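You operate a simulated robot arm through the tools that you are given. There is no shell and no other tool. Be economical: measure what you need, move in short steps, check, and stop when the job is done.

You run a simulated robot arm. Do the job below in one go: nothing can be reset, and whatever is moved stays where it is left.

JOB
Flatten the reel 7 sheet under the iron weight, then prove 4 mm or less on the curl gauge.
Fine: weight back, gauge drawn back, the sheet stays on the curl plate.
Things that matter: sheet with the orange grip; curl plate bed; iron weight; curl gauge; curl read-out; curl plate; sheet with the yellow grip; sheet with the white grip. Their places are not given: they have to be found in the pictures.

Only the result counts: the job must be done as asked and must still hold three seconds after the hand-in. Knocking over, shifting, dropping, spilling or breaking anything else fails it.

ROBOT AND FRAMES
A 7-joint arm with a two-finger parallel gripper, fixed in place. Base frame: the origin is at the foot of the arm, x ahead of it, y to its left, z up; the work surface is at about z = 87. Readings come in cm, degrees, newtons and seconds.
With the tool pointing down near the work surface it reaches from about 30 to 70 cm from the base axis. Its first joint turns from -66.0 to 66.0 degrees. Payload 1.57 kg.
The tool frame sits at the grasp point between the pads (the TCP): z along the fingers, y along the line on which they close. The tips reach 3 cm beyond it. Largest opening 11 cm; finger width 2.4, thickness 1.2; the body of the gripper, 4.8 by 11.2 cm, starts 7.8 cm behind the TCP.
Orientation is that of the tool frame in the base frame, as [roll, pitch, yaw] about the fixed x, y, z axes, in that order (R = Rz(yaw) Ry(pitch) Rx(roll)). With the fingers straight down and closing along the base's y, the tool's x points along the base's -x, its y along +y and its z along -z.

CONTROLS
- The arm moves only by the tool jog_arm. Its argument "targets" is text: rows parted by semicolons, each of 7 numbers parted by spaces: the shift along the tool's x, y, z in cm, then the turn, a rotation vector about the tool's x, y, z in degrees, then the opening, from 0 (shut) to 1 (fully open). In form: dx dy dz rx ry rz jaw; .... A call has 1 to 12 rows; each row shifts and turns the commanded pose from where the row before left it, along the tool's axes as they then stand. A row lasts 0.2 s, in which the tool goes at most 5 cm and 8.6 degrees; a call with a longer step from one row to the next is refused whole, and so is a gripper value outside its range. Where a pose cannot be reached the arm comes as near as it can. A force on the tool above 60 N (or 10 N above the force at the start of the call, whichever is more), or a blocked arm, ends the call early, and 0.2 s more pass. Each finger travels about 10.8 cm/s and halts on what it meets, pressing with about 38 N; the grip force reading is that of the motor and also rises with nothing between the fingers. The clock runs only during rows and for 0.2 s after the last one: add rows that do not move to give the fingers time. It gives the time, the measured TCP pose, the force on the tool (base axes), the opening and the grip force at its end, in the units of the frame above (readings bear some noise), and new pictures: "pictures" is both (left out), scene, wrist or none.
- Cameras (640 x 400 px; columns grow to the right, rows downward): "scene" is fixed at [14.21, -38.03, 140.06]; the picture's right is [0.92, -0.38, 0.00], its down [-0.23, -0.56, -0.79] and it looks along [0.30, 0.73, -0.61] (base axes); focal length 368 px, centre (320, 200). "wrist" rides on the gripper at [-3.6, 0, -8] in the tool frame; the picture's right is [0.00, -1.00, 0.00], its down [0.97, 0.00, -0.24] and it looks along [0.24, 0.00, 0.97] (tool axes); focal length 218 px, centre (320, 200).
- locate(camera, pixels): there is no depth. For up to 12 entries [column, row, z] of the newest picture of that camera ("zoom" is the newest enlarged one), the place [x, y] in the base frame at which the ray of that pixel passes the height z, good to about 0.2 cm. The clock stands still meanwhile.
- close_up(camera, box): a new picture of the part [left, top, right, bottom] of that camera's present view, enlarged. The clock stands still meanwhile.
- hand_in(): hands the job in; it is judged then, once.

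Go step by step. Measure first, check grasps and placings, and put right what went wrong. The budget is 80 turns and 120 pictures, counting those below and the enlarged ones. Unless the task says otherwise, let go and move clear before handing in, and close with one line.

The tools are called after ">>>" as a command line: name --argument value ..., lists and objects as JSON in quotes. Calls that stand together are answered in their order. jog_arm: Moves the arm, as the interface text tells. Its arguments: {"type":"object","properties":{"targets":{"type":"string"},"pictures":{"type":"string","enum":["both","scene","wrist","none"]}},"required":["targets"]} The other tools are called the same way: locate (camera, pixels) gives the place at which the rays of pixels pass given heights; close_up (camera, box) takes an enlarged picture of a part of a camera's view; hand_in () hands the job in.

At the start:

```text
time: 0.0
tool_pos: [41.23, 2.91, 113.81]
tcp_rot: [-180.0, -0.1, -180.0]
wrist_force: [0.8, 0.5, 0.4]
finger_gap: 11.01
finger_force: 0.1
```

scene: 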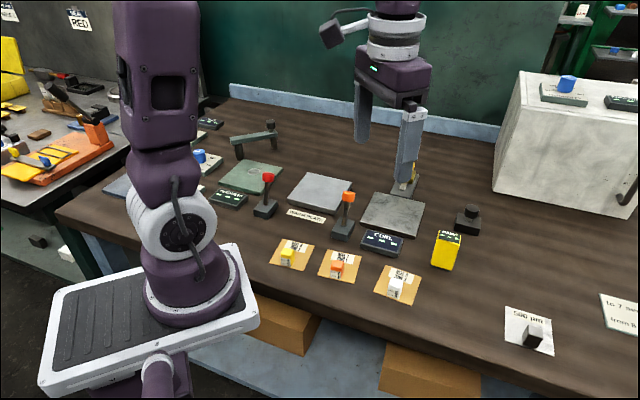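
wrist: 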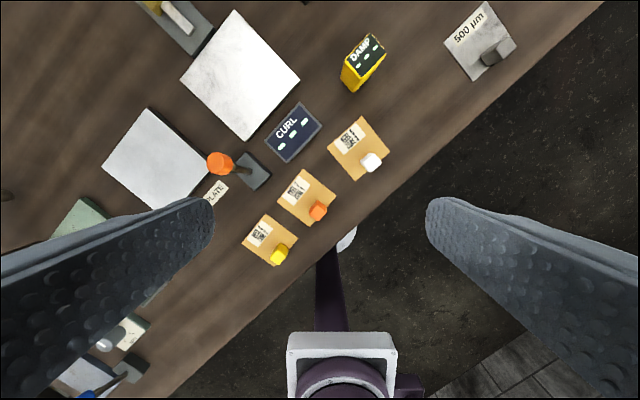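

The pictures show three sheets, with yellow (288,253), orange (338,265) and white (396,285) grips, plus plates and several devices. I'll enlarge these parts to read the labels.

>>> close_up --camera "scene" --box '[260, 220, 430, 310]'

>>> close_up --camera "wrist" --box '[230, 90, 400, 280]'

>>> close_up --camera "scene" --box '[180, 110, 360, 240]'

>>> close_up --camera "scene" --box '[340, 80, 500, 280]'

>>> close_up --camera "scene" --box '[480, 60, 640, 380]'

```text
3.76 times, centred on (345, 265) of scene
```

zoom: 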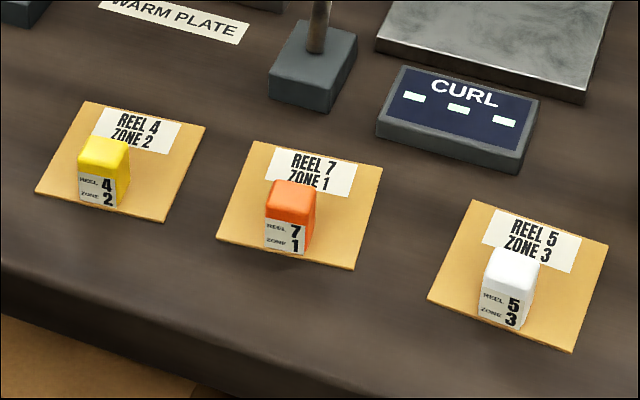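

```text
2.11 times, centred on (315, 185) of wrist
```

zoom: 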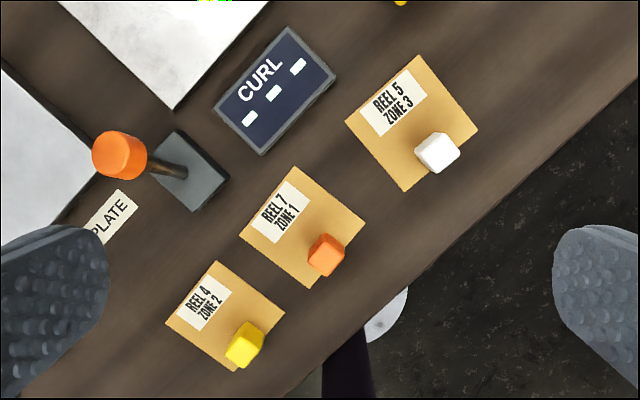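

```text
3.08 times, centred on (270, 175) of scene
```

zoom: 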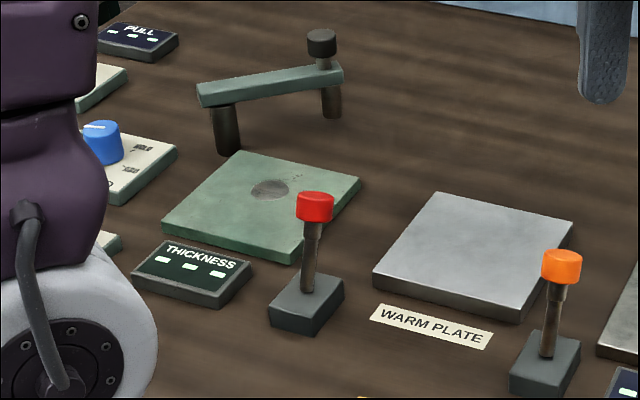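

```text
2.00 times, centred on (420, 180) of scene
```

zoom: 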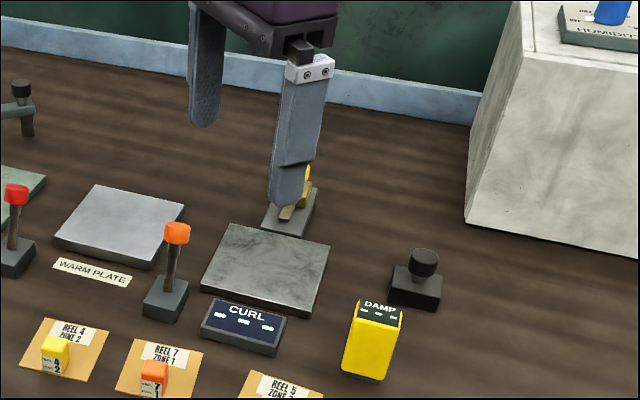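

```text
1.25 times, centred on (560, 220) of scene
```

zoom: 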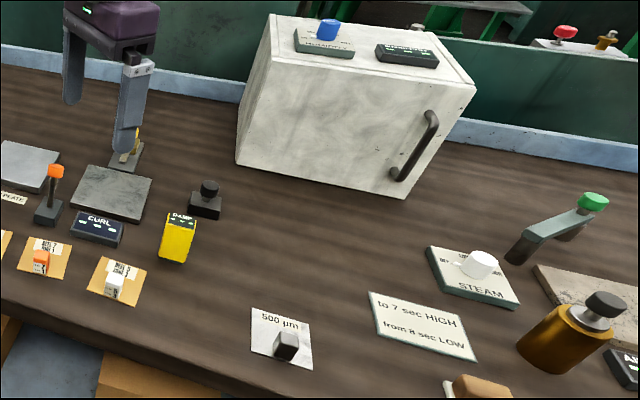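

The orange grip is on reel 7, the iron weight is probably the dark block at (468,218), and the gauge is probably the gold device behind the curl plate. I'll locate these and move aside for a clearer view of the gauge.

>>> locate --camera "scene" --pixels '[[338, 266, 89], [332, 249, 87.2], [362, 258, 87.2], [355, 283, 87.2], [318, 275, 87.2], [379, 191, 88.5], [425, 203, 88.5], [411, 238, 88.5], [360, 226, 88.5], [470, 209, 91], [456, 232, 87], [479, 236, 87]]'

>>> jog_arm --targets "3 0 -1 0 0 0 1; 4 0 0 0 0 0 1; 4 0 0 0 0 0 1"

```text
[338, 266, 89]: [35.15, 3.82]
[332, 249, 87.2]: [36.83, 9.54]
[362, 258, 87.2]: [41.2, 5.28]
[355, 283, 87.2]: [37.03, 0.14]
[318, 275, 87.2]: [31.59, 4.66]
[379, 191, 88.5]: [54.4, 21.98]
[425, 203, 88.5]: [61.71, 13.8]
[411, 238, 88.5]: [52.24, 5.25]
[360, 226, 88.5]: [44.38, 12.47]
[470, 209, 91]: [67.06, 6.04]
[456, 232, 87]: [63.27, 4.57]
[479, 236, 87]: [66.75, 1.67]
```

```text
time: 0.8
tool_pos: [30.28, 3.06, 114.74]
tcp_rot: [180.0, 0.0, -180.0]
wrist_force: [-0.9, -0.4, 0.9]
finger_gap: 11.0
finger_force: 0.1
```

scene: 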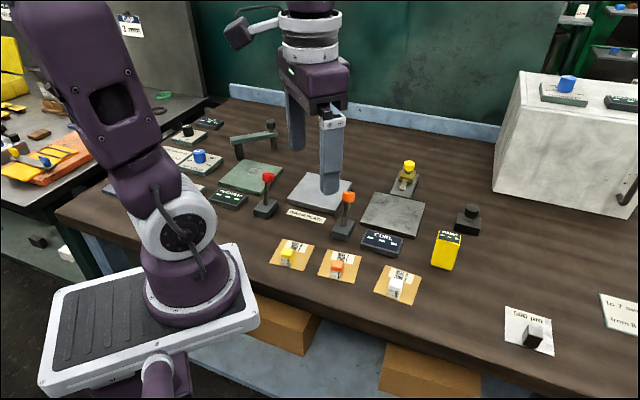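
wrist: 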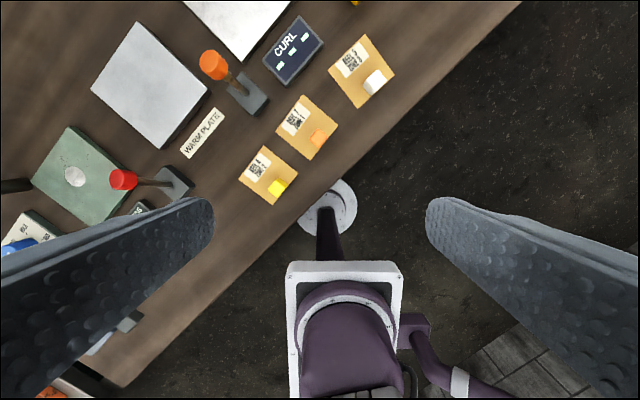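

>>> close_up --camera "scene" --box '[350, 140, 450, 250]'

>>> close_up --camera "scene" --box '[430, 180, 510, 280]'

>>> close_up --camera "scene" --box '[150, 90, 290, 220]'

>>> close_up --camera "scene" --box '[0, 0, 200, 125]'

```text
3.64 times, centred on (400, 195) of scene
```

zoom: 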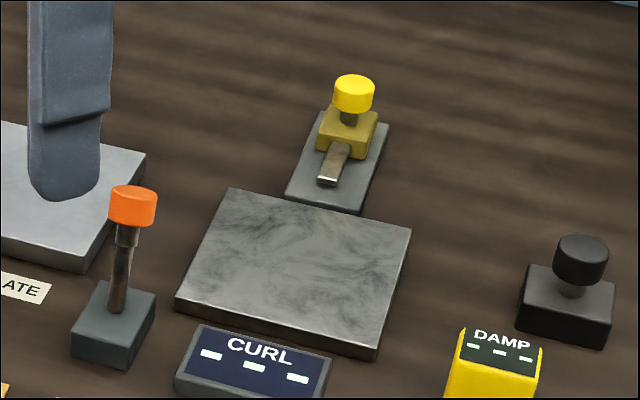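

```text
4.00 times, centred on (470, 230) of scene
```

zoom: 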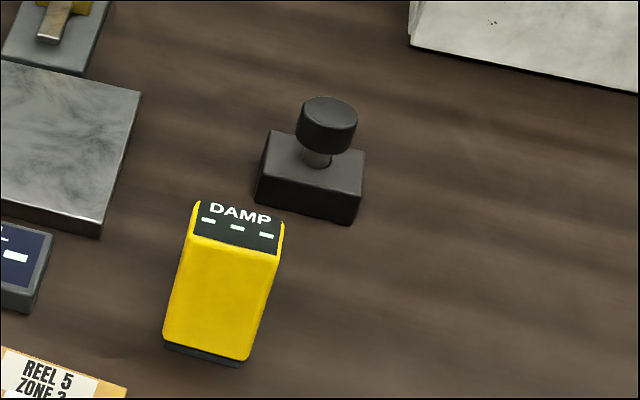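

```text
3.08 times, centred on (220, 155) of scene
```

zoom: 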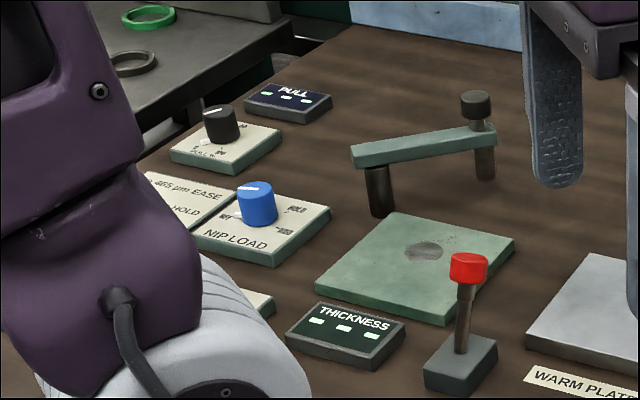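

```text
3.20 times, centred on (100, 62) of scene
```

zoom: 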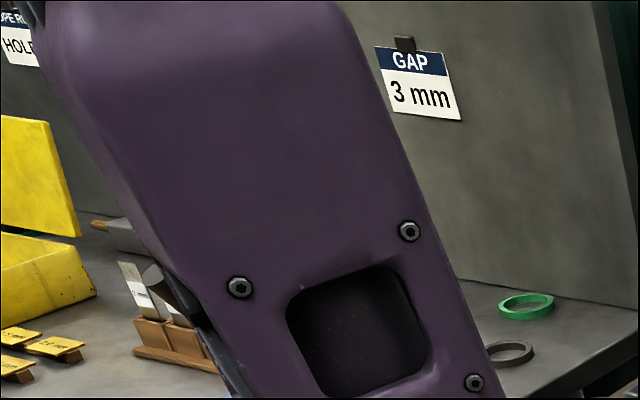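

The orange sheet's frame runs at about 45° to the base, and the gauge is a slider with a yellow knob. I'll turn the tool -45° and hover near the sheet to measure the grip.

>>> locate --camera "scene" --pixels '[[409, 165, 93], [409, 165, 92], [405, 190, 89], [347, 195, 95], [347, 195, 97], [348, 225, 89]]'

>>> jog_arm --targets "0 0 2 0 0 -7.5 1; 0 0 2 0 0 -7.5 1; 0 0 2 0 0 -7.5 1; 0 0 2 0 0 -7.5 1; 0 0 2 0 0 -7.5 0.6; 0 0 0 0 0 -7.5 0.4;0 0 0 0 0 0 0.4"

```text
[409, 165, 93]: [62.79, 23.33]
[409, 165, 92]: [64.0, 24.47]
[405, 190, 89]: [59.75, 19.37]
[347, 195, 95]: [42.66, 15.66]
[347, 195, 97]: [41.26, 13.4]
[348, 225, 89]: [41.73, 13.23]
```

```text
time: 2.4
tool_pos: [30.31, 2.93, 104.68]
tcp_rot: [-180.0, -0.1, -134.9]
wrist_force: [0.4, -0.3, 0.0]
finger_gap: 4.39
finger_force: 0.1
```

scene: 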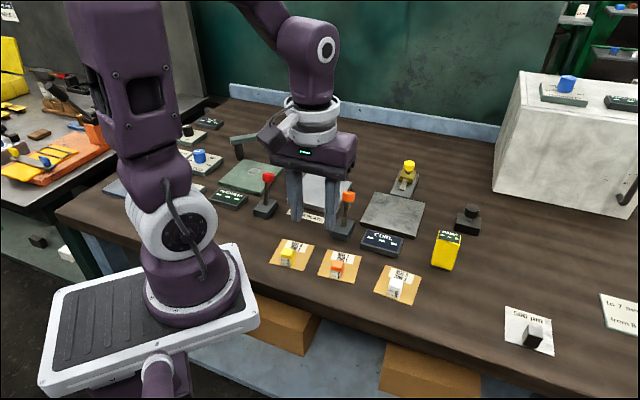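
wrist: 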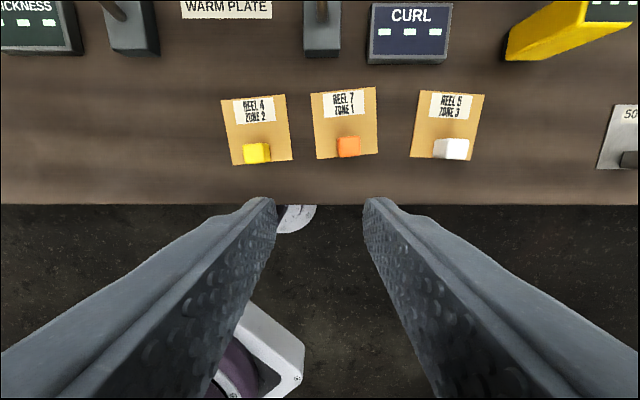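

The view is now square with the table. I'll enlarge the reel 7 sheet to locate the grip accurately.

>>> close_up --camera "wrist" --box '[300, 80, 396, 140]'

>>> close_up --camera "wrist" --box '[300, 110, 396, 170]'

```text
6.67 times, centred on (348, 110) of wrist
```

zoom: 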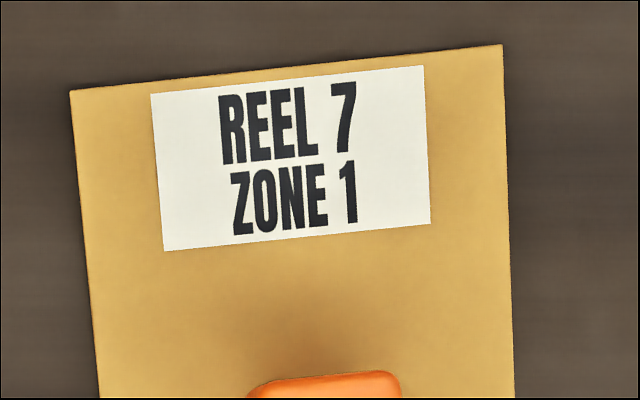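

```text
6.67 times, centred on (348, 140) of wrist
```

zoom: 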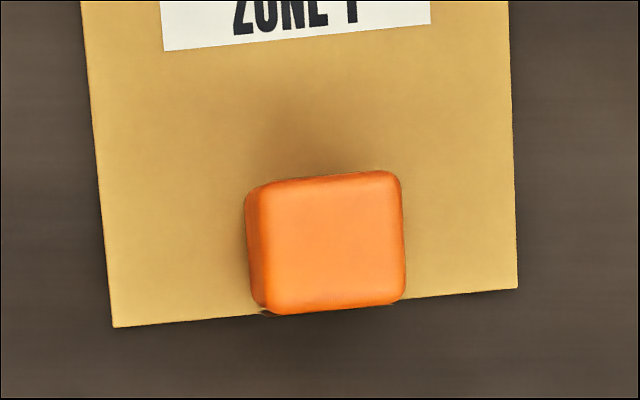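

Measuring the grip top and the sheet corners.

>>> locate --camera "zoom" --pixels '[[333, 243, 89], [333, 243, 90], [270, 308, 89], [402, 300, 89], [113, 327, 87.2], [518, 288, 87.2]]'

>>> locate --camera "wrist" --pixels '[[310.5, 93.5, 87.2], [375.4, 86.8, 87.2], [320, 50, 87], [460, 3, 92], [524, 204, 87], [100, 204, 87]]'

```text
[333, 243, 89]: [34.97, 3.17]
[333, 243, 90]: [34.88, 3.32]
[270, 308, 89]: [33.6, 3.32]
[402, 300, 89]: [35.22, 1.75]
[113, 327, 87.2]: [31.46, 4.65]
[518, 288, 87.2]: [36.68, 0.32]
```

```text
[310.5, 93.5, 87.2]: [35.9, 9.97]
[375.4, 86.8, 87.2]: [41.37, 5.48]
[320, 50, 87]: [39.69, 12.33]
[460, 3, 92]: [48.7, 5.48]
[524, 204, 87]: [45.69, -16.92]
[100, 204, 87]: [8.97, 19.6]
```

The grip top is at about (34.9, 3.3, 90) and the sheet sits about 5.3° off the table frame. I'll go above it with the turn added.

>>> jog_arm --targets "-3.51 0 0 0 0 0 0.4; 0 -2.98 0 0 0 0 0.4; 0 0 4 0 0 -5.3 0.4; 0 0 3.7 0 0 0 0.4" --pictures "both"

```text
time: 3.4
tool_pos: [34.87, 3.3, 97.03]
tcp_rot: [-179.9, -0.1, -129.8]
wrist_force: [0.2, -0.7, -0.4]
finger_gap: 4.4
finger_force: 0.1
```

scene: 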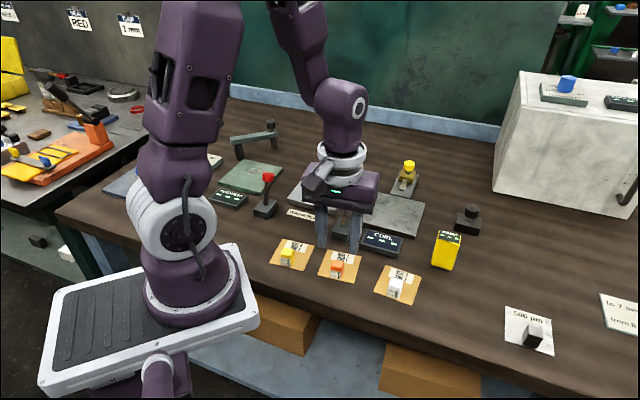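
wrist: 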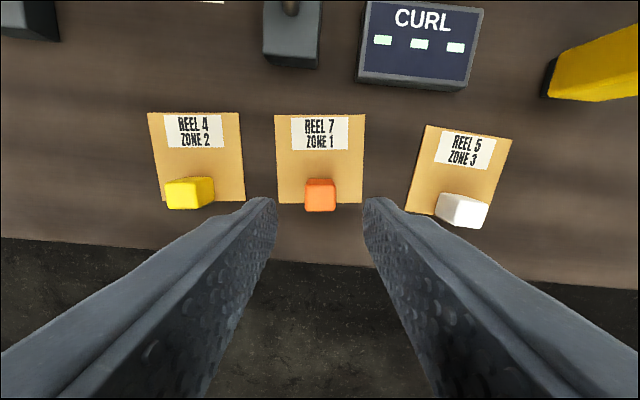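

Grip centred (320,195) and square with the fingers. I'll go down and close.

>>> jog_arm --targets "0 0 3 0 0 0 0.4; 0 0 2 0 0 0 0.4; 0 0 1.2 0 0 0 0.4; 0 0 0 0 0 0 0.4; 0 0 0 0 0 0 0.15; 0 0 0 0 0 0 0.1; 0 0 0 0 0 0 0.1"

```text
time: 5.0
tool_pos: [34.62, 3.19, 90.95]
tcp_rot: [180.0, 0.0, -129.7]
wrist_force: [-0.5, -0.4, 0.5]
finger_gap: 2.07
finger_force: 34.4
```

scene: 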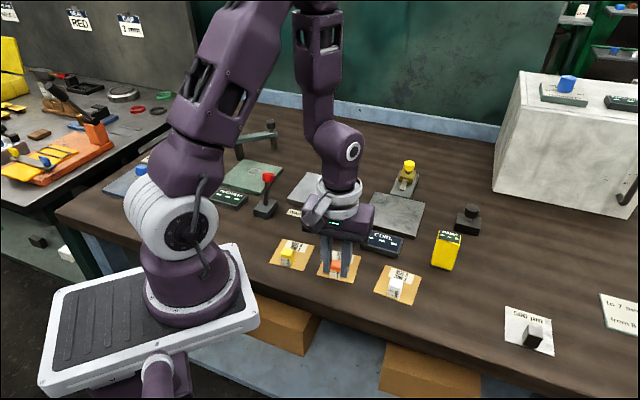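
wrist: 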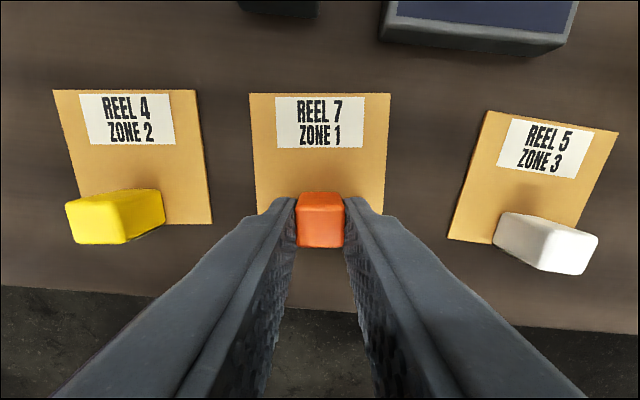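

The grip holds at 2.07 cm with 34 N. I'll lift straight up and square the tool with the table again.

>>> jog_arm --targets "0 0 -2 0 0 0 0.1; 0 0 -4 0 0 0 0.1; 0 0 -4 0 0 0 0.1; 0 0 -4 0 0 5.2 0.1; 0 0 -1 0 0 0 0.1; -2 0 0 0 0 0 0.1; -4 -4 0 0 0 0 0.1; 0 0 0 0 0 0 0.1"

```text
refused: row 7 steps farther than a row can; nothing moved
```

>>> jog_arm --targets "0 0 -2 0 0 0 0.1; 0 0 -4 0 0 0 0.1; 0 0 -4 0 0 0 0.1; 0 0 -4 0 0 5.2 0.1; 0 0 -1 0 0 0 0.1; -3 0 0 0 0 0 0.1; -3 -3 0 0 0 0 0.1; 0 0 0 0 0 0 0.1"

```text
time: 6.8
tool_pos: [41.18, 5.29, 105.91]
tcp_rot: [-180.0, -0.1, -134.9]
wrist_force: [-0.1, 0.1, -1.2]
finger_gap: 2.06
finger_force: 34.6
```

scene: 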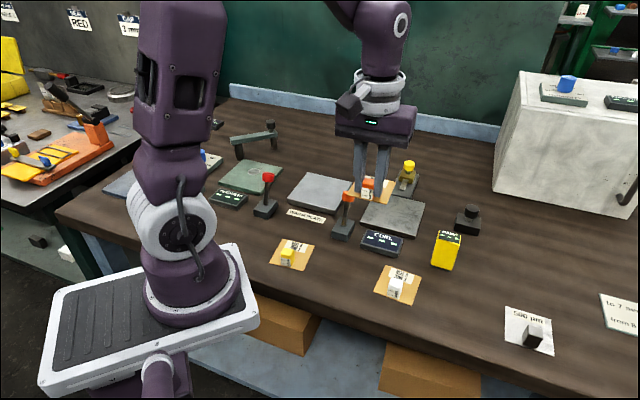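
wrist: 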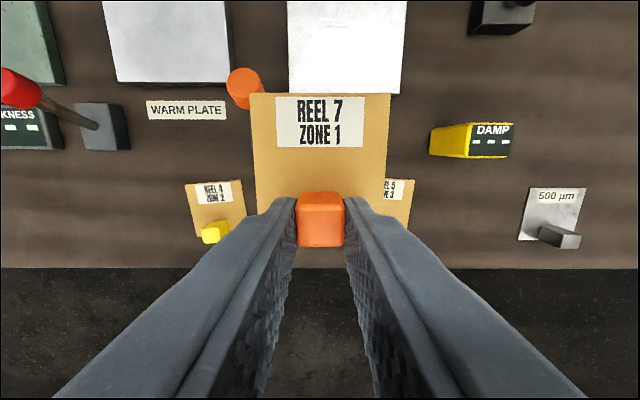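

The sheet is in hand and square. Measuring the curl plate in this view.

>>> locate --camera "wrist" --pixels '[[402, 93, 88.3], [407, 3, 88.3], [287, 3, 88.3], [289, 90, 88.3]]'

>>> close_up --camera "scene" --box '[340, 150, 440, 260]'

```text
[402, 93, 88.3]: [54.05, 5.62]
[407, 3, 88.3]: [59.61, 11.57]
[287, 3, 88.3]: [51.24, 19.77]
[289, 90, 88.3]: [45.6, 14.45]
```

```text
3.64 times, centred on (390, 205) of scene
```

zoom: 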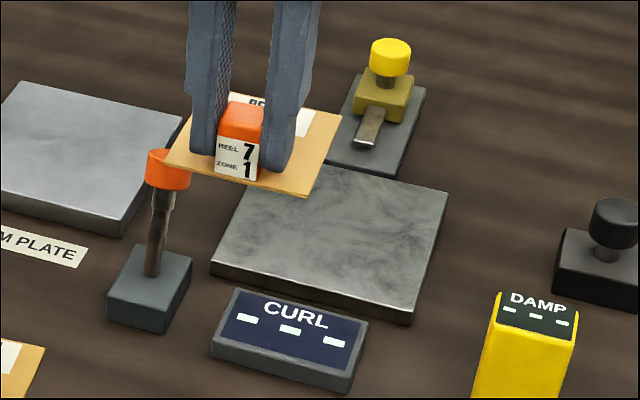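

>>> locate --camera "zoom" --pixels '[[411, 313, 88.3], [411, 326, 87], [447, 194, 88.3], [213, 263, 88.3], [213, 275, 87], [389, 52, 92], [389, 52, 93], [364, 142, 89.5], [400, 110, 89], [355, 107, 89], [345, 90, 87]]'

```text
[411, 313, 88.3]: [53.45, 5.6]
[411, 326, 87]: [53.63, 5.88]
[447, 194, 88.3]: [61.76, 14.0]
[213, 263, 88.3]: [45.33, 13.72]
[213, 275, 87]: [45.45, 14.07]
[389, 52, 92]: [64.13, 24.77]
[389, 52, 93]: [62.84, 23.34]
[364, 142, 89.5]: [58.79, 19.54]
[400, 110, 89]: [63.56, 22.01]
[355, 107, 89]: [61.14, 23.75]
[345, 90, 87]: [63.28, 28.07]
```

The curl plate is centred near (53.6, 13.9) with its top near z 88.3. I'll carry the sheet over the plate and lower it partway.

>>> jog_arm --targets "-4 -0.9 0 0 0 0 0.1; -4 -0.9 0 0 0 0 0.1; -4.24 -0.82 0 0 0 0 0.1; 0 0 4 0 0 0 0.1; 0 0 4 0 0 0 0.1; 0 0 0 0 0 0 0.1"

```text
time: 8.2
tool_pos: [52.05, 12.41, 97.61]
tcp_rot: [-180.0, 0.0, -134.8]
wrist_force: [-0.1, 0.6, -1.1]
finger_gap: 2.08
finger_force: 34.3
```

scene: 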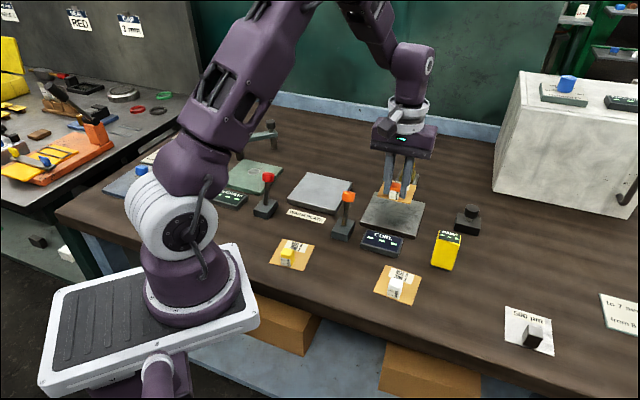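
wrist: 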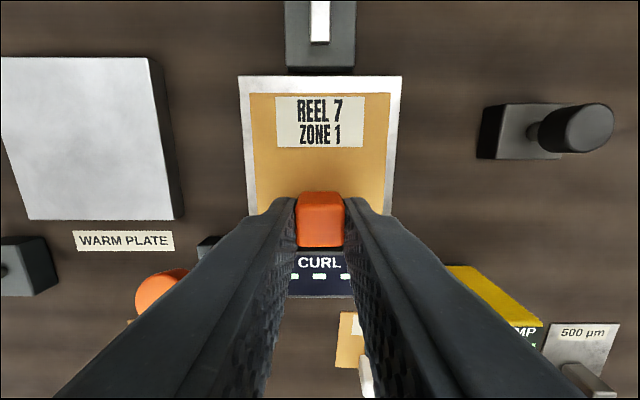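

The sheet is centred over the plate. I'll lower it by about 5.2 cm.

>>> jog_arm --targets "0.4 0 2.5 0 0 0 0.1; 0 0 1.5 0 0 0 0.1; 0 0 0.7 0 0 0 0.1; 0 0 0.4 0 0 0 0.1; 0 0 0 0 0 0 0.1"

```text
time: 9.4
tool_pos: [51.37, 12.04, 92.67]
tcp_rot: [180.0, -0.1, -134.9]
wrist_force: [0.3, 0.2, -0.7]
finger_gap: 2.06
finger_force: 34.3
```

scene: 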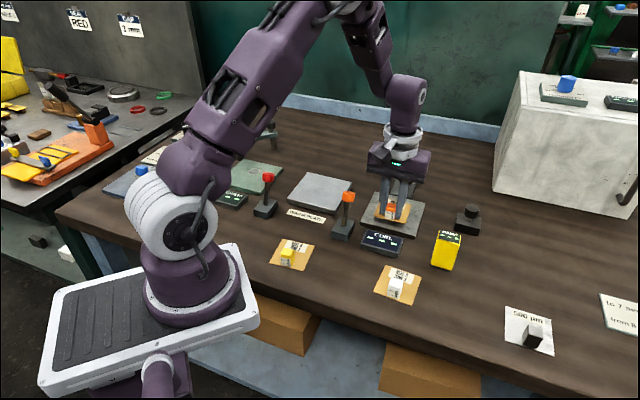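
wrist: 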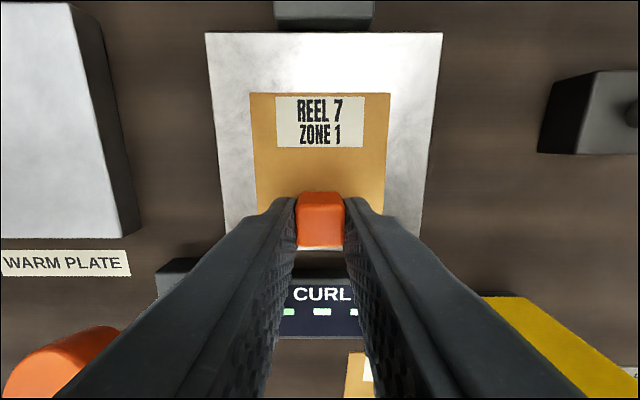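

There's no contact yet at z 92.67, so I'll keep lowering gently.

>>> jog_arm --targets "0 0 0.2 0 0 0 0.1; 0 0 0.2 0 0 0 0.1; 0 0 0 0 0 0 0.1" --pictures "none"

>>> close_up --camera "scene" --box '[350, 170, 440, 250]'

```text
time: 10.2
tool_pos: [51.32, 12.03, 92.39]
tcp_rot: [-180.0, 0.0, -134.9]
wrist_force: [0.4, 0.3, -0.4]
finger_gap: 2.06
finger_force: 34.6
```

```text
5.00 times, centred on (395, 210) of scene
```

zoom: 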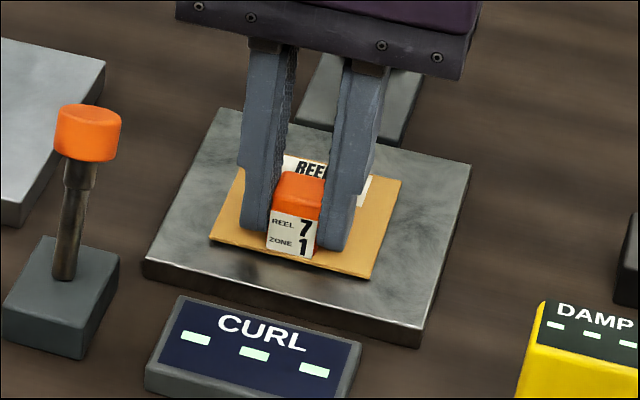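

>>> jog_arm --targets "0 0 0.2 0 0 0 0.1; 0 0 0 0 0 0 0.1" --pictures "none"

```text
time: 10.8
tool_pos: [51.45, 11.99, 92.03]
tcp_rot: [180.0, 0.0, -135.0]
wrist_force: [-4.2, 0.2, 11.1]
finger_gap: 2.06
finger_force: 34.3
```

Contact at about 11 N, so the sheet rests on the plate. I'll open, lift and look.

>>> jog_arm --targets "0 0 -0.15 0 0 0 0.1; 0 0 0 0 0 0 0.35; 0 0 0 0 0 0 0.4; 0 0 -2 0 0 0 0.4; 0 0 -4 0 0 0 0.4; 0 0 -4 0 0 0 0.4; 0 0 0 0 0 0 0.4"

>>> close_up --camera "scene" --box '[350, 140, 450, 250]'

```text
time: 12.4
tool_pos: [51.45, 12.18, 102.19]
tcp_rot: [-179.9, -0.1, -134.9]
wrist_force: [0.2, 0.2, -0.5]
finger_gap: 4.4
finger_force: 0.0
```

scene: 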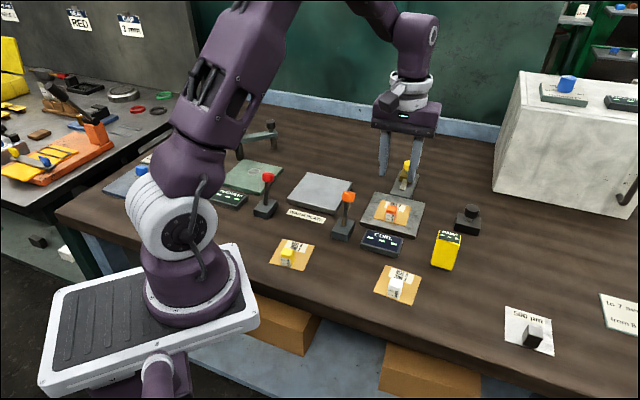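
wrist: 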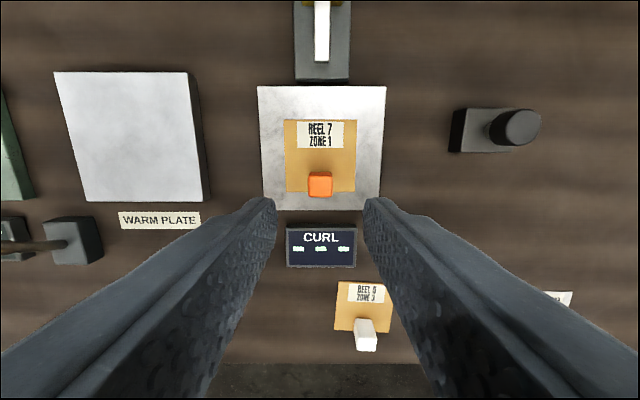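

```text
3.64 times, centred on (400, 195) of scene
```

zoom: 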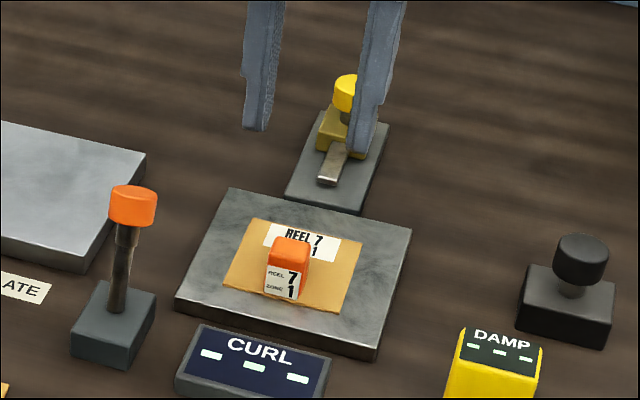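

The sheet lies well centred on the plate. Next I'll hover over the iron weight.

>>> jog_arm --targets "-1 -4 0 0 0 0 0.4; -1 -4 0 0 0 0 0.4; -1 -4 0 0 0 0 0.4; -1 -3.7 0 0 0 0 0.4; 0 0 0 0 0 0 0.4"

```text
time: 13.6
tool_pos: [65.38, 3.62, 102.15]
tcp_rot: [179.9, 0.0, -135.0]
wrist_force: [0.4, -0.8, -0.1]
finger_gap: 4.4
finger_force: 0.0
```

scene: 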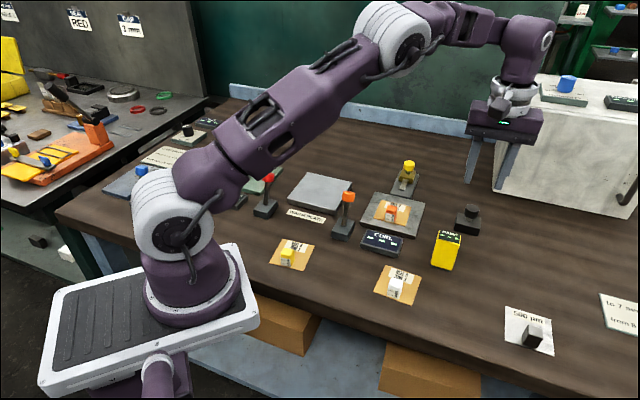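
wrist: 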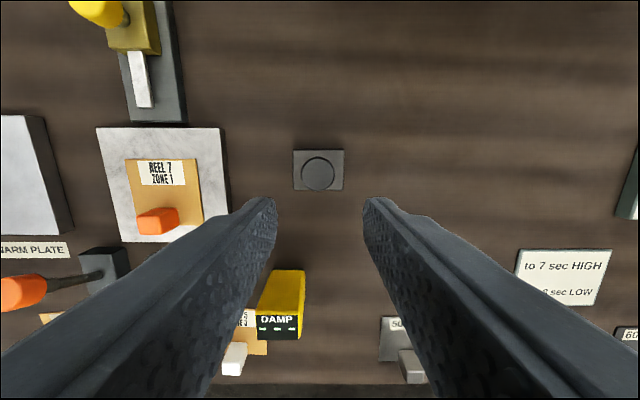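

The weight is at (318,171) with its knob at (318,173). I'll measure its height and position from both cameras.

>>> locate --camera "wrist" --pixels '[[318, 173, 91], [318, 173, 92], [318, 173, 93], [301, 173, 92], [335, 173, 92], [293, 150, 89.3], [344, 150, 89.3], [343, 191, 89.3], [294, 191, 89.3]]'

>>> locate --camera "scene" --pixels '[[471.4, 208.5, 91], [471.4, 208.5, 92], [471.4, 208.5, 93], [455.5, 224, 89], [456, 231, 87], [478.5, 236.5, 87]]'

>>> close_up --camera "scene" --box '[440, 195, 496, 245]'

```text
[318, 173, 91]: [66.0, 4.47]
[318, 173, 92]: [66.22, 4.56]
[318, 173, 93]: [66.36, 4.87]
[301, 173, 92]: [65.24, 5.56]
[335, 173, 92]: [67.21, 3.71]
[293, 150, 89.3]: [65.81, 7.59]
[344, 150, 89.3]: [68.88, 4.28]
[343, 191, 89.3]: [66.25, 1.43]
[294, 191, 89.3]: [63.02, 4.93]
```

```text
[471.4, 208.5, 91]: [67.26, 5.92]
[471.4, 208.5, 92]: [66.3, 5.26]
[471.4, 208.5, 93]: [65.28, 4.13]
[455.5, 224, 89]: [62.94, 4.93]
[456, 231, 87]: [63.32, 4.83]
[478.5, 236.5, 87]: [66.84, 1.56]
```

```text
8.00 times, centred on (468, 220) of scene
```

zoom: 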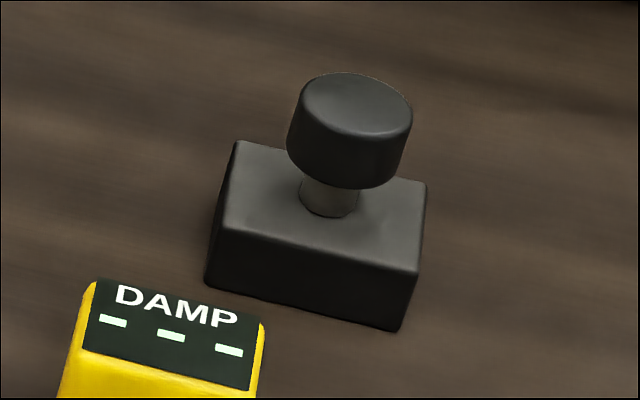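

The weight's centre is about (66.1, 4.6), with the base top near 89.3 and the knob from about 90.7 to 92.4. I'll move over it and go down.

>>> jog_arm --targets "-1.2 0.18 0 0 0 0 0.4; 0 0 4 0 0 0 0.4; 0 0 2 0 0 0 0.4; 0 0 0 0 0 0 0.4"

>>> close_up --camera "scene" --box '[430, 160, 520, 250]'

```text
time: 14.6
tool_pos: [65.94, 4.42, 96.1]
tcp_rot: [-180.0, 0.0, -134.8]
wrist_force: [0.4, -0.2, -0.2]
finger_gap: 4.4
finger_force: 0.0
```

scene: 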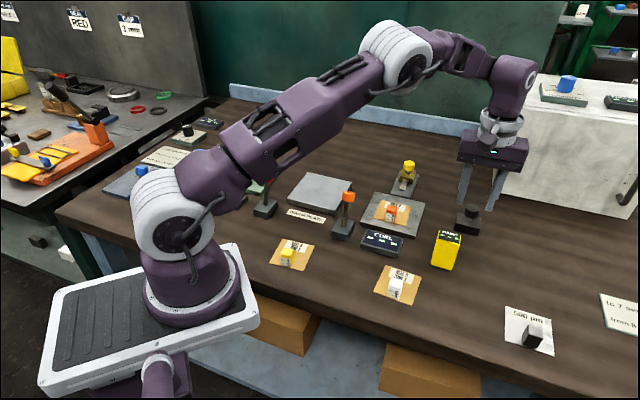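
wrist: 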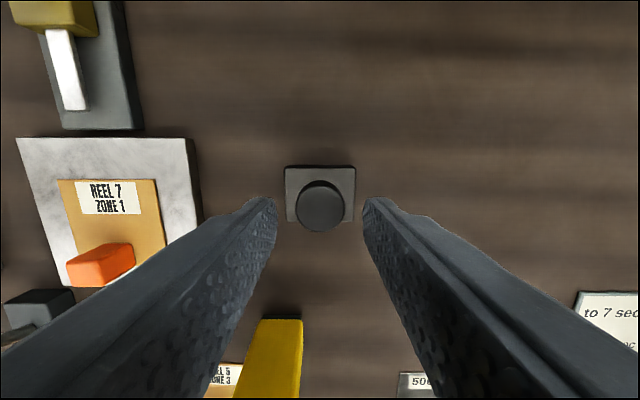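

```text
4.44 times, centred on (475, 205) of scene
```

zoom: 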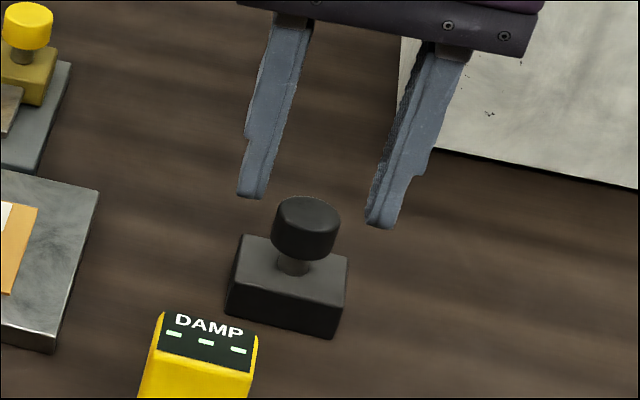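

>>> locate --camera "wrist" --pixels '[[321, 205, 92], [321, 205, 93], [285, 168, 89.2], [356, 167, 89.2], [354, 222, 89.2], [288, 222, 89.2]]'

```text
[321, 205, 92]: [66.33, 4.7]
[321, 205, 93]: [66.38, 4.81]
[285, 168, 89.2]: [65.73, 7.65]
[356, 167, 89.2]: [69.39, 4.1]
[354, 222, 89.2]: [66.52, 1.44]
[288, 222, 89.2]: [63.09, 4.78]
```

Knob centre is (66.3, 4.7). I'll make a small correction, then go down and grip.

>>> jog_arm --targets "-0.35 0 0 0 0 0 0.4; 0 0 2 0 0 0 0.4; 0 0 1.2 0 0 0 0.4; 0 0 0 0 0 0 0.4; 0 0 0 0 0 0 0.2; 0 0 0 0 0 0 0.15; 0 0 0 0 0 0 0.15"

>>> close_up --camera "scene" --box '[430, 160, 520, 250]'

```text
time: 16.2
tool_pos: [66.1, 4.87, 93.12]
tcp_rot: [179.9, 0.0, -134.9]
wrist_force: [0.7, -1.3, 0.6]
finger_gap: 2.75
finger_force: 38.1
```

scene: 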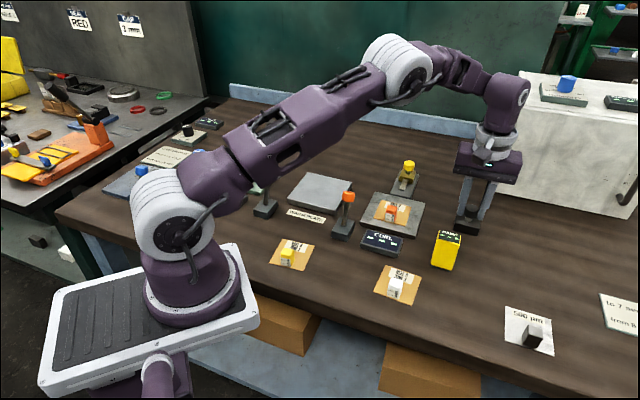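
wrist: 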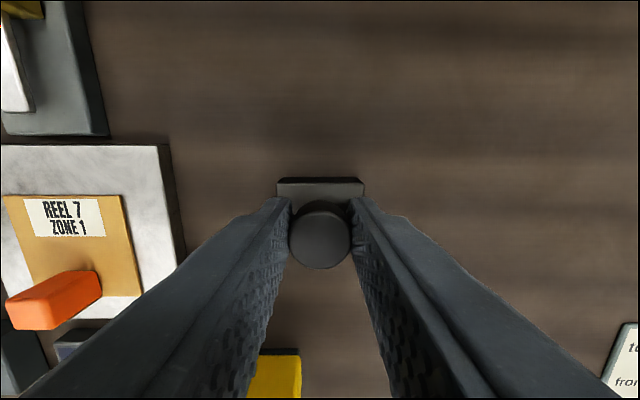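

```text
4.44 times, centred on (475, 205) of scene
```

zoom: 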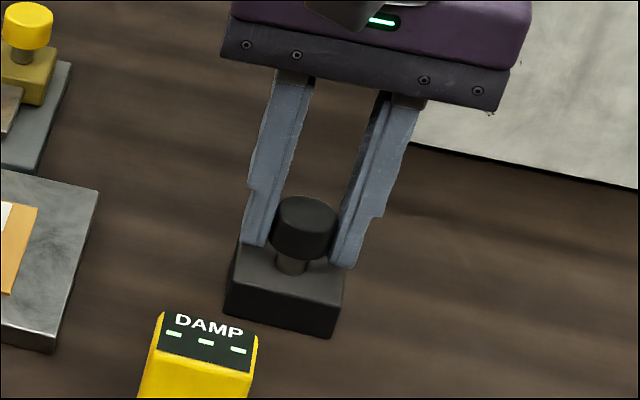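

The knob is gripped (2.75 cm, 38 N). I'll lift 8 cm and carry it across to the plate.

>>> jog_arm --targets "0 0 -1 0 0 0 0.15; 0 0 -3 0 0 0 0.15; 0 0 -4 0 0 0 0.15; 0.3 2 0 0 0 0 0.15; 0.4 3.5 0 0 0 0 0.15; 0.4 4 0 0 0 0 0.15; 0.4 4 0 0 0 0 0.15; 0 1.7 0 0 0 0 0.15; 0 0 0 0 0 0 0.15; 0 0 0 0 0 0 0.15"

>>> close_up --camera "scene" --box '[350, 150, 440, 250]'

```text
time: 18.4
tool_pos: [54.47, 14.49, 101.11]
tcp_rot: [-180.0, 0.1, -134.9]
wrist_force: [0.7, -0.1, -5.9]
finger_gap: 2.76
finger_force: 37.7
```

scene: 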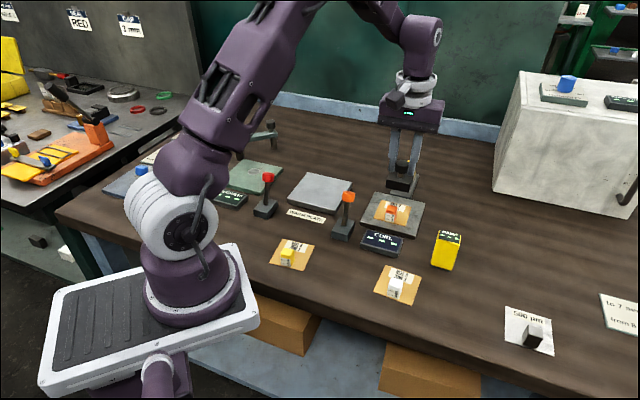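
wrist: 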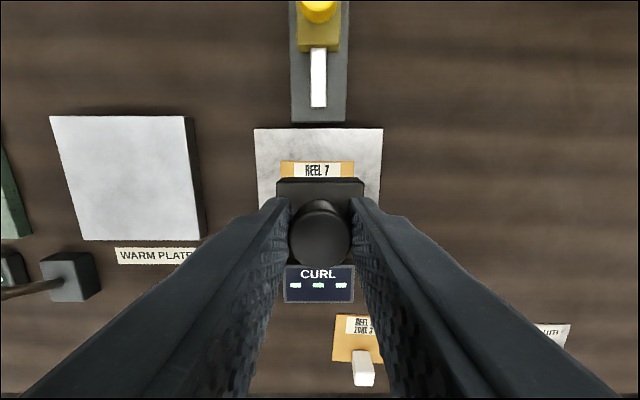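

```text
4.00 times, centred on (395, 200) of scene
```

zoom: 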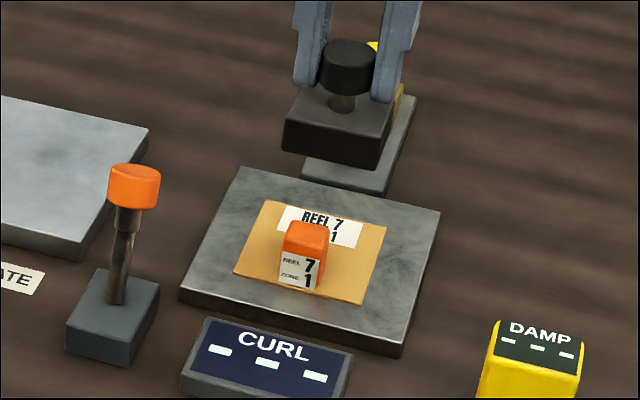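

Weight is in hand above the plate (wrist force about -6 N). I'll measure the sheet's back edge, the grip and the weight's edges before lowering.

>>> locate --camera "wrist" --pixels '[[281, 162, 88.5], [355, 162, 88.5], [277, 182, 97.2], [364, 182, 97.2], [254, 128, 88.3], [383, 128, 88.3]]'

>>> locate --camera "zoom" --pixels '[[293, 219, 91.1], [329, 229, 91.1], [282, 245, 91.1], [320, 254, 91.1], [282, 283, 88.6], [317, 291, 88.6], [265, 202, 88.5], [386, 227, 88.5], [362, 303, 88.5]]'

```text
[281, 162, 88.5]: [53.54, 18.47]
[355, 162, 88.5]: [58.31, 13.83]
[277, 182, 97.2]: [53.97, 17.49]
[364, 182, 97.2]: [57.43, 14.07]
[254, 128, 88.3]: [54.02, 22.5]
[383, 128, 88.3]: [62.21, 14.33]
```

```text
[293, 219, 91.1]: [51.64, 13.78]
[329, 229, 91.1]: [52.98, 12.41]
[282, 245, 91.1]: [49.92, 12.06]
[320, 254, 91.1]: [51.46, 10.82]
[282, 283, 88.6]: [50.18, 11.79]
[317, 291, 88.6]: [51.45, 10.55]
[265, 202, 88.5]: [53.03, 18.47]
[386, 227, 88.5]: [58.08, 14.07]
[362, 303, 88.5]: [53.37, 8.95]
```

The weight covers n of about 46.6–50.5, between the grip (back face about 46.2) and the sheet's back edge (50.9). That placement works, so I'll lower it.

>>> jog_arm --targets "0 0 2.5 0 0 0 0.15; 0 0 1.5 0 0 0 0.15; 0 0 1 0 0 0 0.15; 0 0 0.5 0 0 0 0.15; 0 0 0 0 0 0 0.15; 0 0 0 0 0 0 0.15"

>>> close_up --camera "scene" --box '[350, 150, 440, 250]'

```text
time: 19.8
tool_pos: [54.43, 14.66, 95.7]
tcp_rot: [179.9, 0.0, -134.9]
wrist_force: [0.7, -1.0, -5.1]
finger_gap: 2.75
finger_force: 37.6
```

scene: 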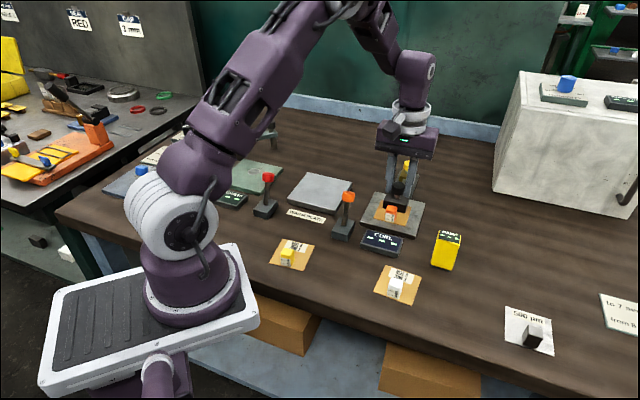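
wrist: 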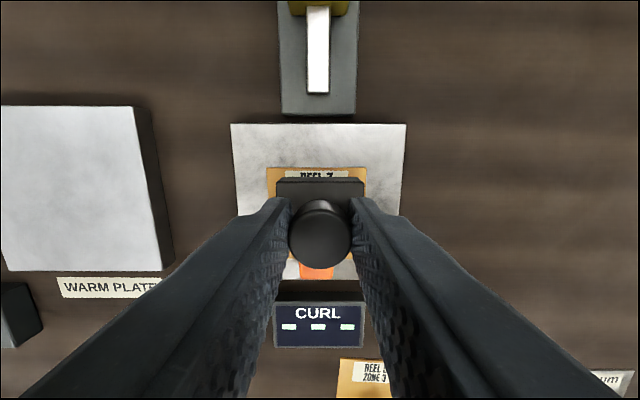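

```text
4.00 times, centred on (395, 200) of scene
```

zoom: 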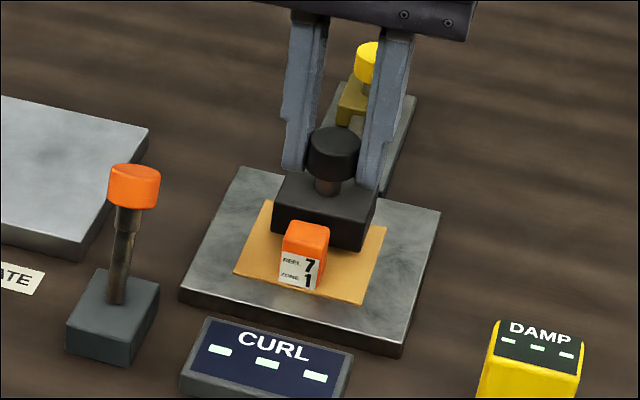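

The weight is clear of the grip, so I'll lower it gently to contact.

>>> jog_arm --targets "0.1 0 0.4 0 0 0 0.15; 0 0 0.3 0 0 0 0.15; 0 0 0.2 0 0 0 0.15; 0 0 0 0 0 0 0.15" --pictures "none"

```text
time: 20.8
tool_pos: [54.33, 14.71, 94.71]
tcp_rot: [179.9, 0.0, -134.9]
wrist_force: [-0.5, -1.2, -4.8]
finger_gap: 2.74
finger_force: 37.9
```

>>> jog_arm --targets "0 0 0.2 0 0 0 0.15; 0 0 0 0 0 0 0.15" --pictures "none"

```text
time: 21.4
tool_pos: [54.36, 14.61, 94.53]
tcp_rot: [-179.9, 0.2, -134.9]
wrist_force: [0.4, 1.0, 3.2]
finger_gap: 2.73
finger_force: 38.3
```

Contact: the force went from -5 to +3 N. I'll release the weight, raise, and check.

>>> jog_arm --targets "0 0 0 0 0 0 0.35; 0 0 0 0 0 0 0.42; 0 0 -2 0 0 0 0.42; 0 0 -4 0 0 0 0.42; 0 0 -4 0 0 0 0.42; 0 0 0 0 0 0 0.42"

>>> close_up --camera "scene" --box '[350, 140, 450, 250]'

```text
time: 22.8
tool_pos: [54.1, 14.64, 104.16]
tcp_rot: [-180.0, 0.0, -134.9]
wrist_force: [1.0, 0.3, 0.3]
finger_gap: 4.6
finger_force: 0.2
```

scene: 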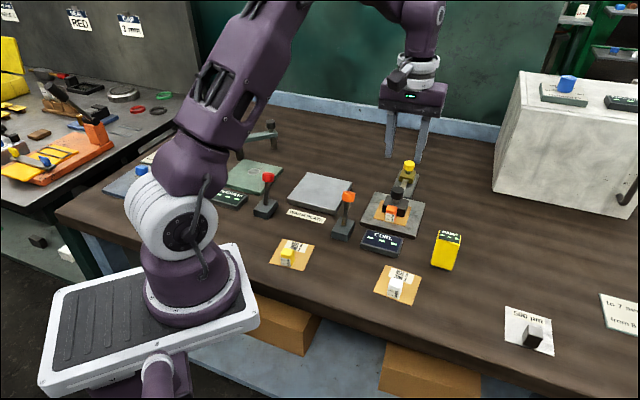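
wrist: 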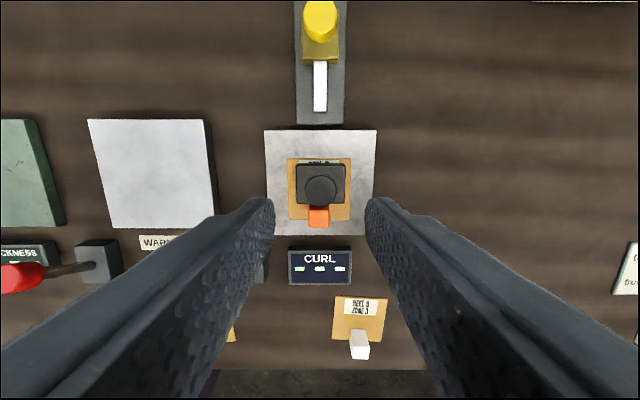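

```text
3.64 times, centred on (400, 195) of scene
```

zoom: 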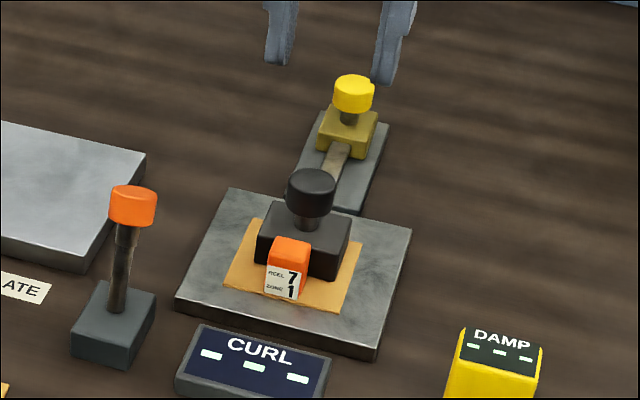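

The weight sits on the sheet behind the grip. While it presses, I'll hover over the gauge knob and measure it.

>>> jog_arm --targets "-3.5 0 0 0 0 0 0.4; -3.5 0 0 0 0 0 0.4; -3.5 0 0 0 0 0 0.4; 0 0 0 0 0 0 0.4; 0 0 0 0 0 0 0.4; 0 0 0 0 0 0 0.4; 0 0 0 0 0 0 0.4; 0 0 0 0 0 0 0.4; 0 0 0 0 0 0 0.4; 0 0 0 0 0 0 0.4; 0 0 0 0 0 0 0.4; 0 0 0 0 0 0 0.4"

>>> close_up --camera "scene" --box '[370, 150, 430, 210]'

```text
time: 25.4
tool_pos: [61.64, 22.21, 104.59]
tcp_rot: [-180.0, 0.1, -134.9]
wrist_force: [-0.4, 0.3, -0.1]
finger_gap: 4.4
finger_force: 0.0
```

scene: 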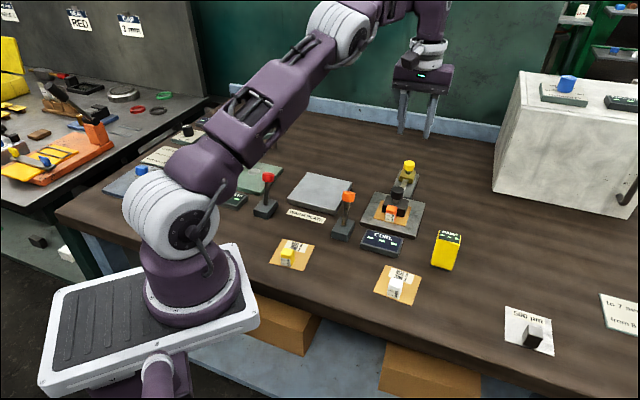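
wrist: 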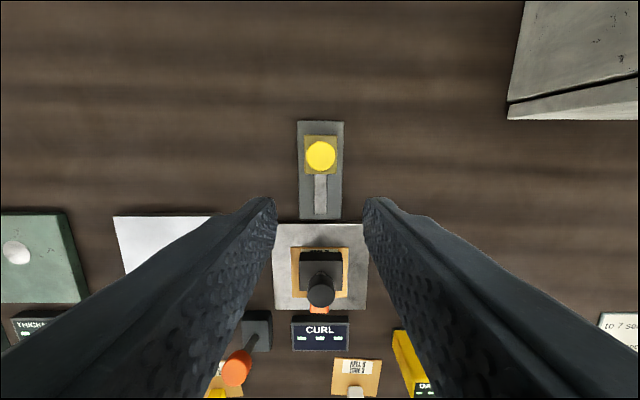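

```text
6.67 times, centred on (400, 180) of scene
```

zoom: 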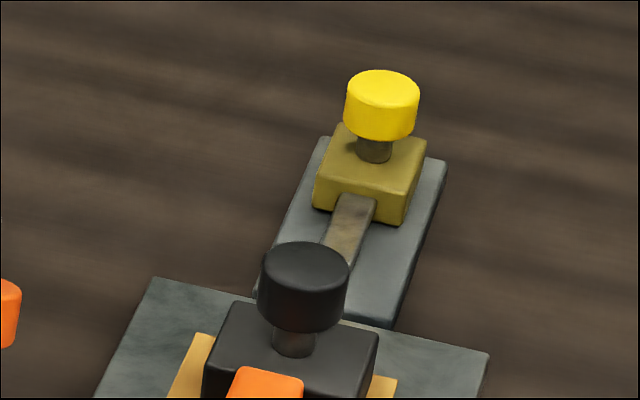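

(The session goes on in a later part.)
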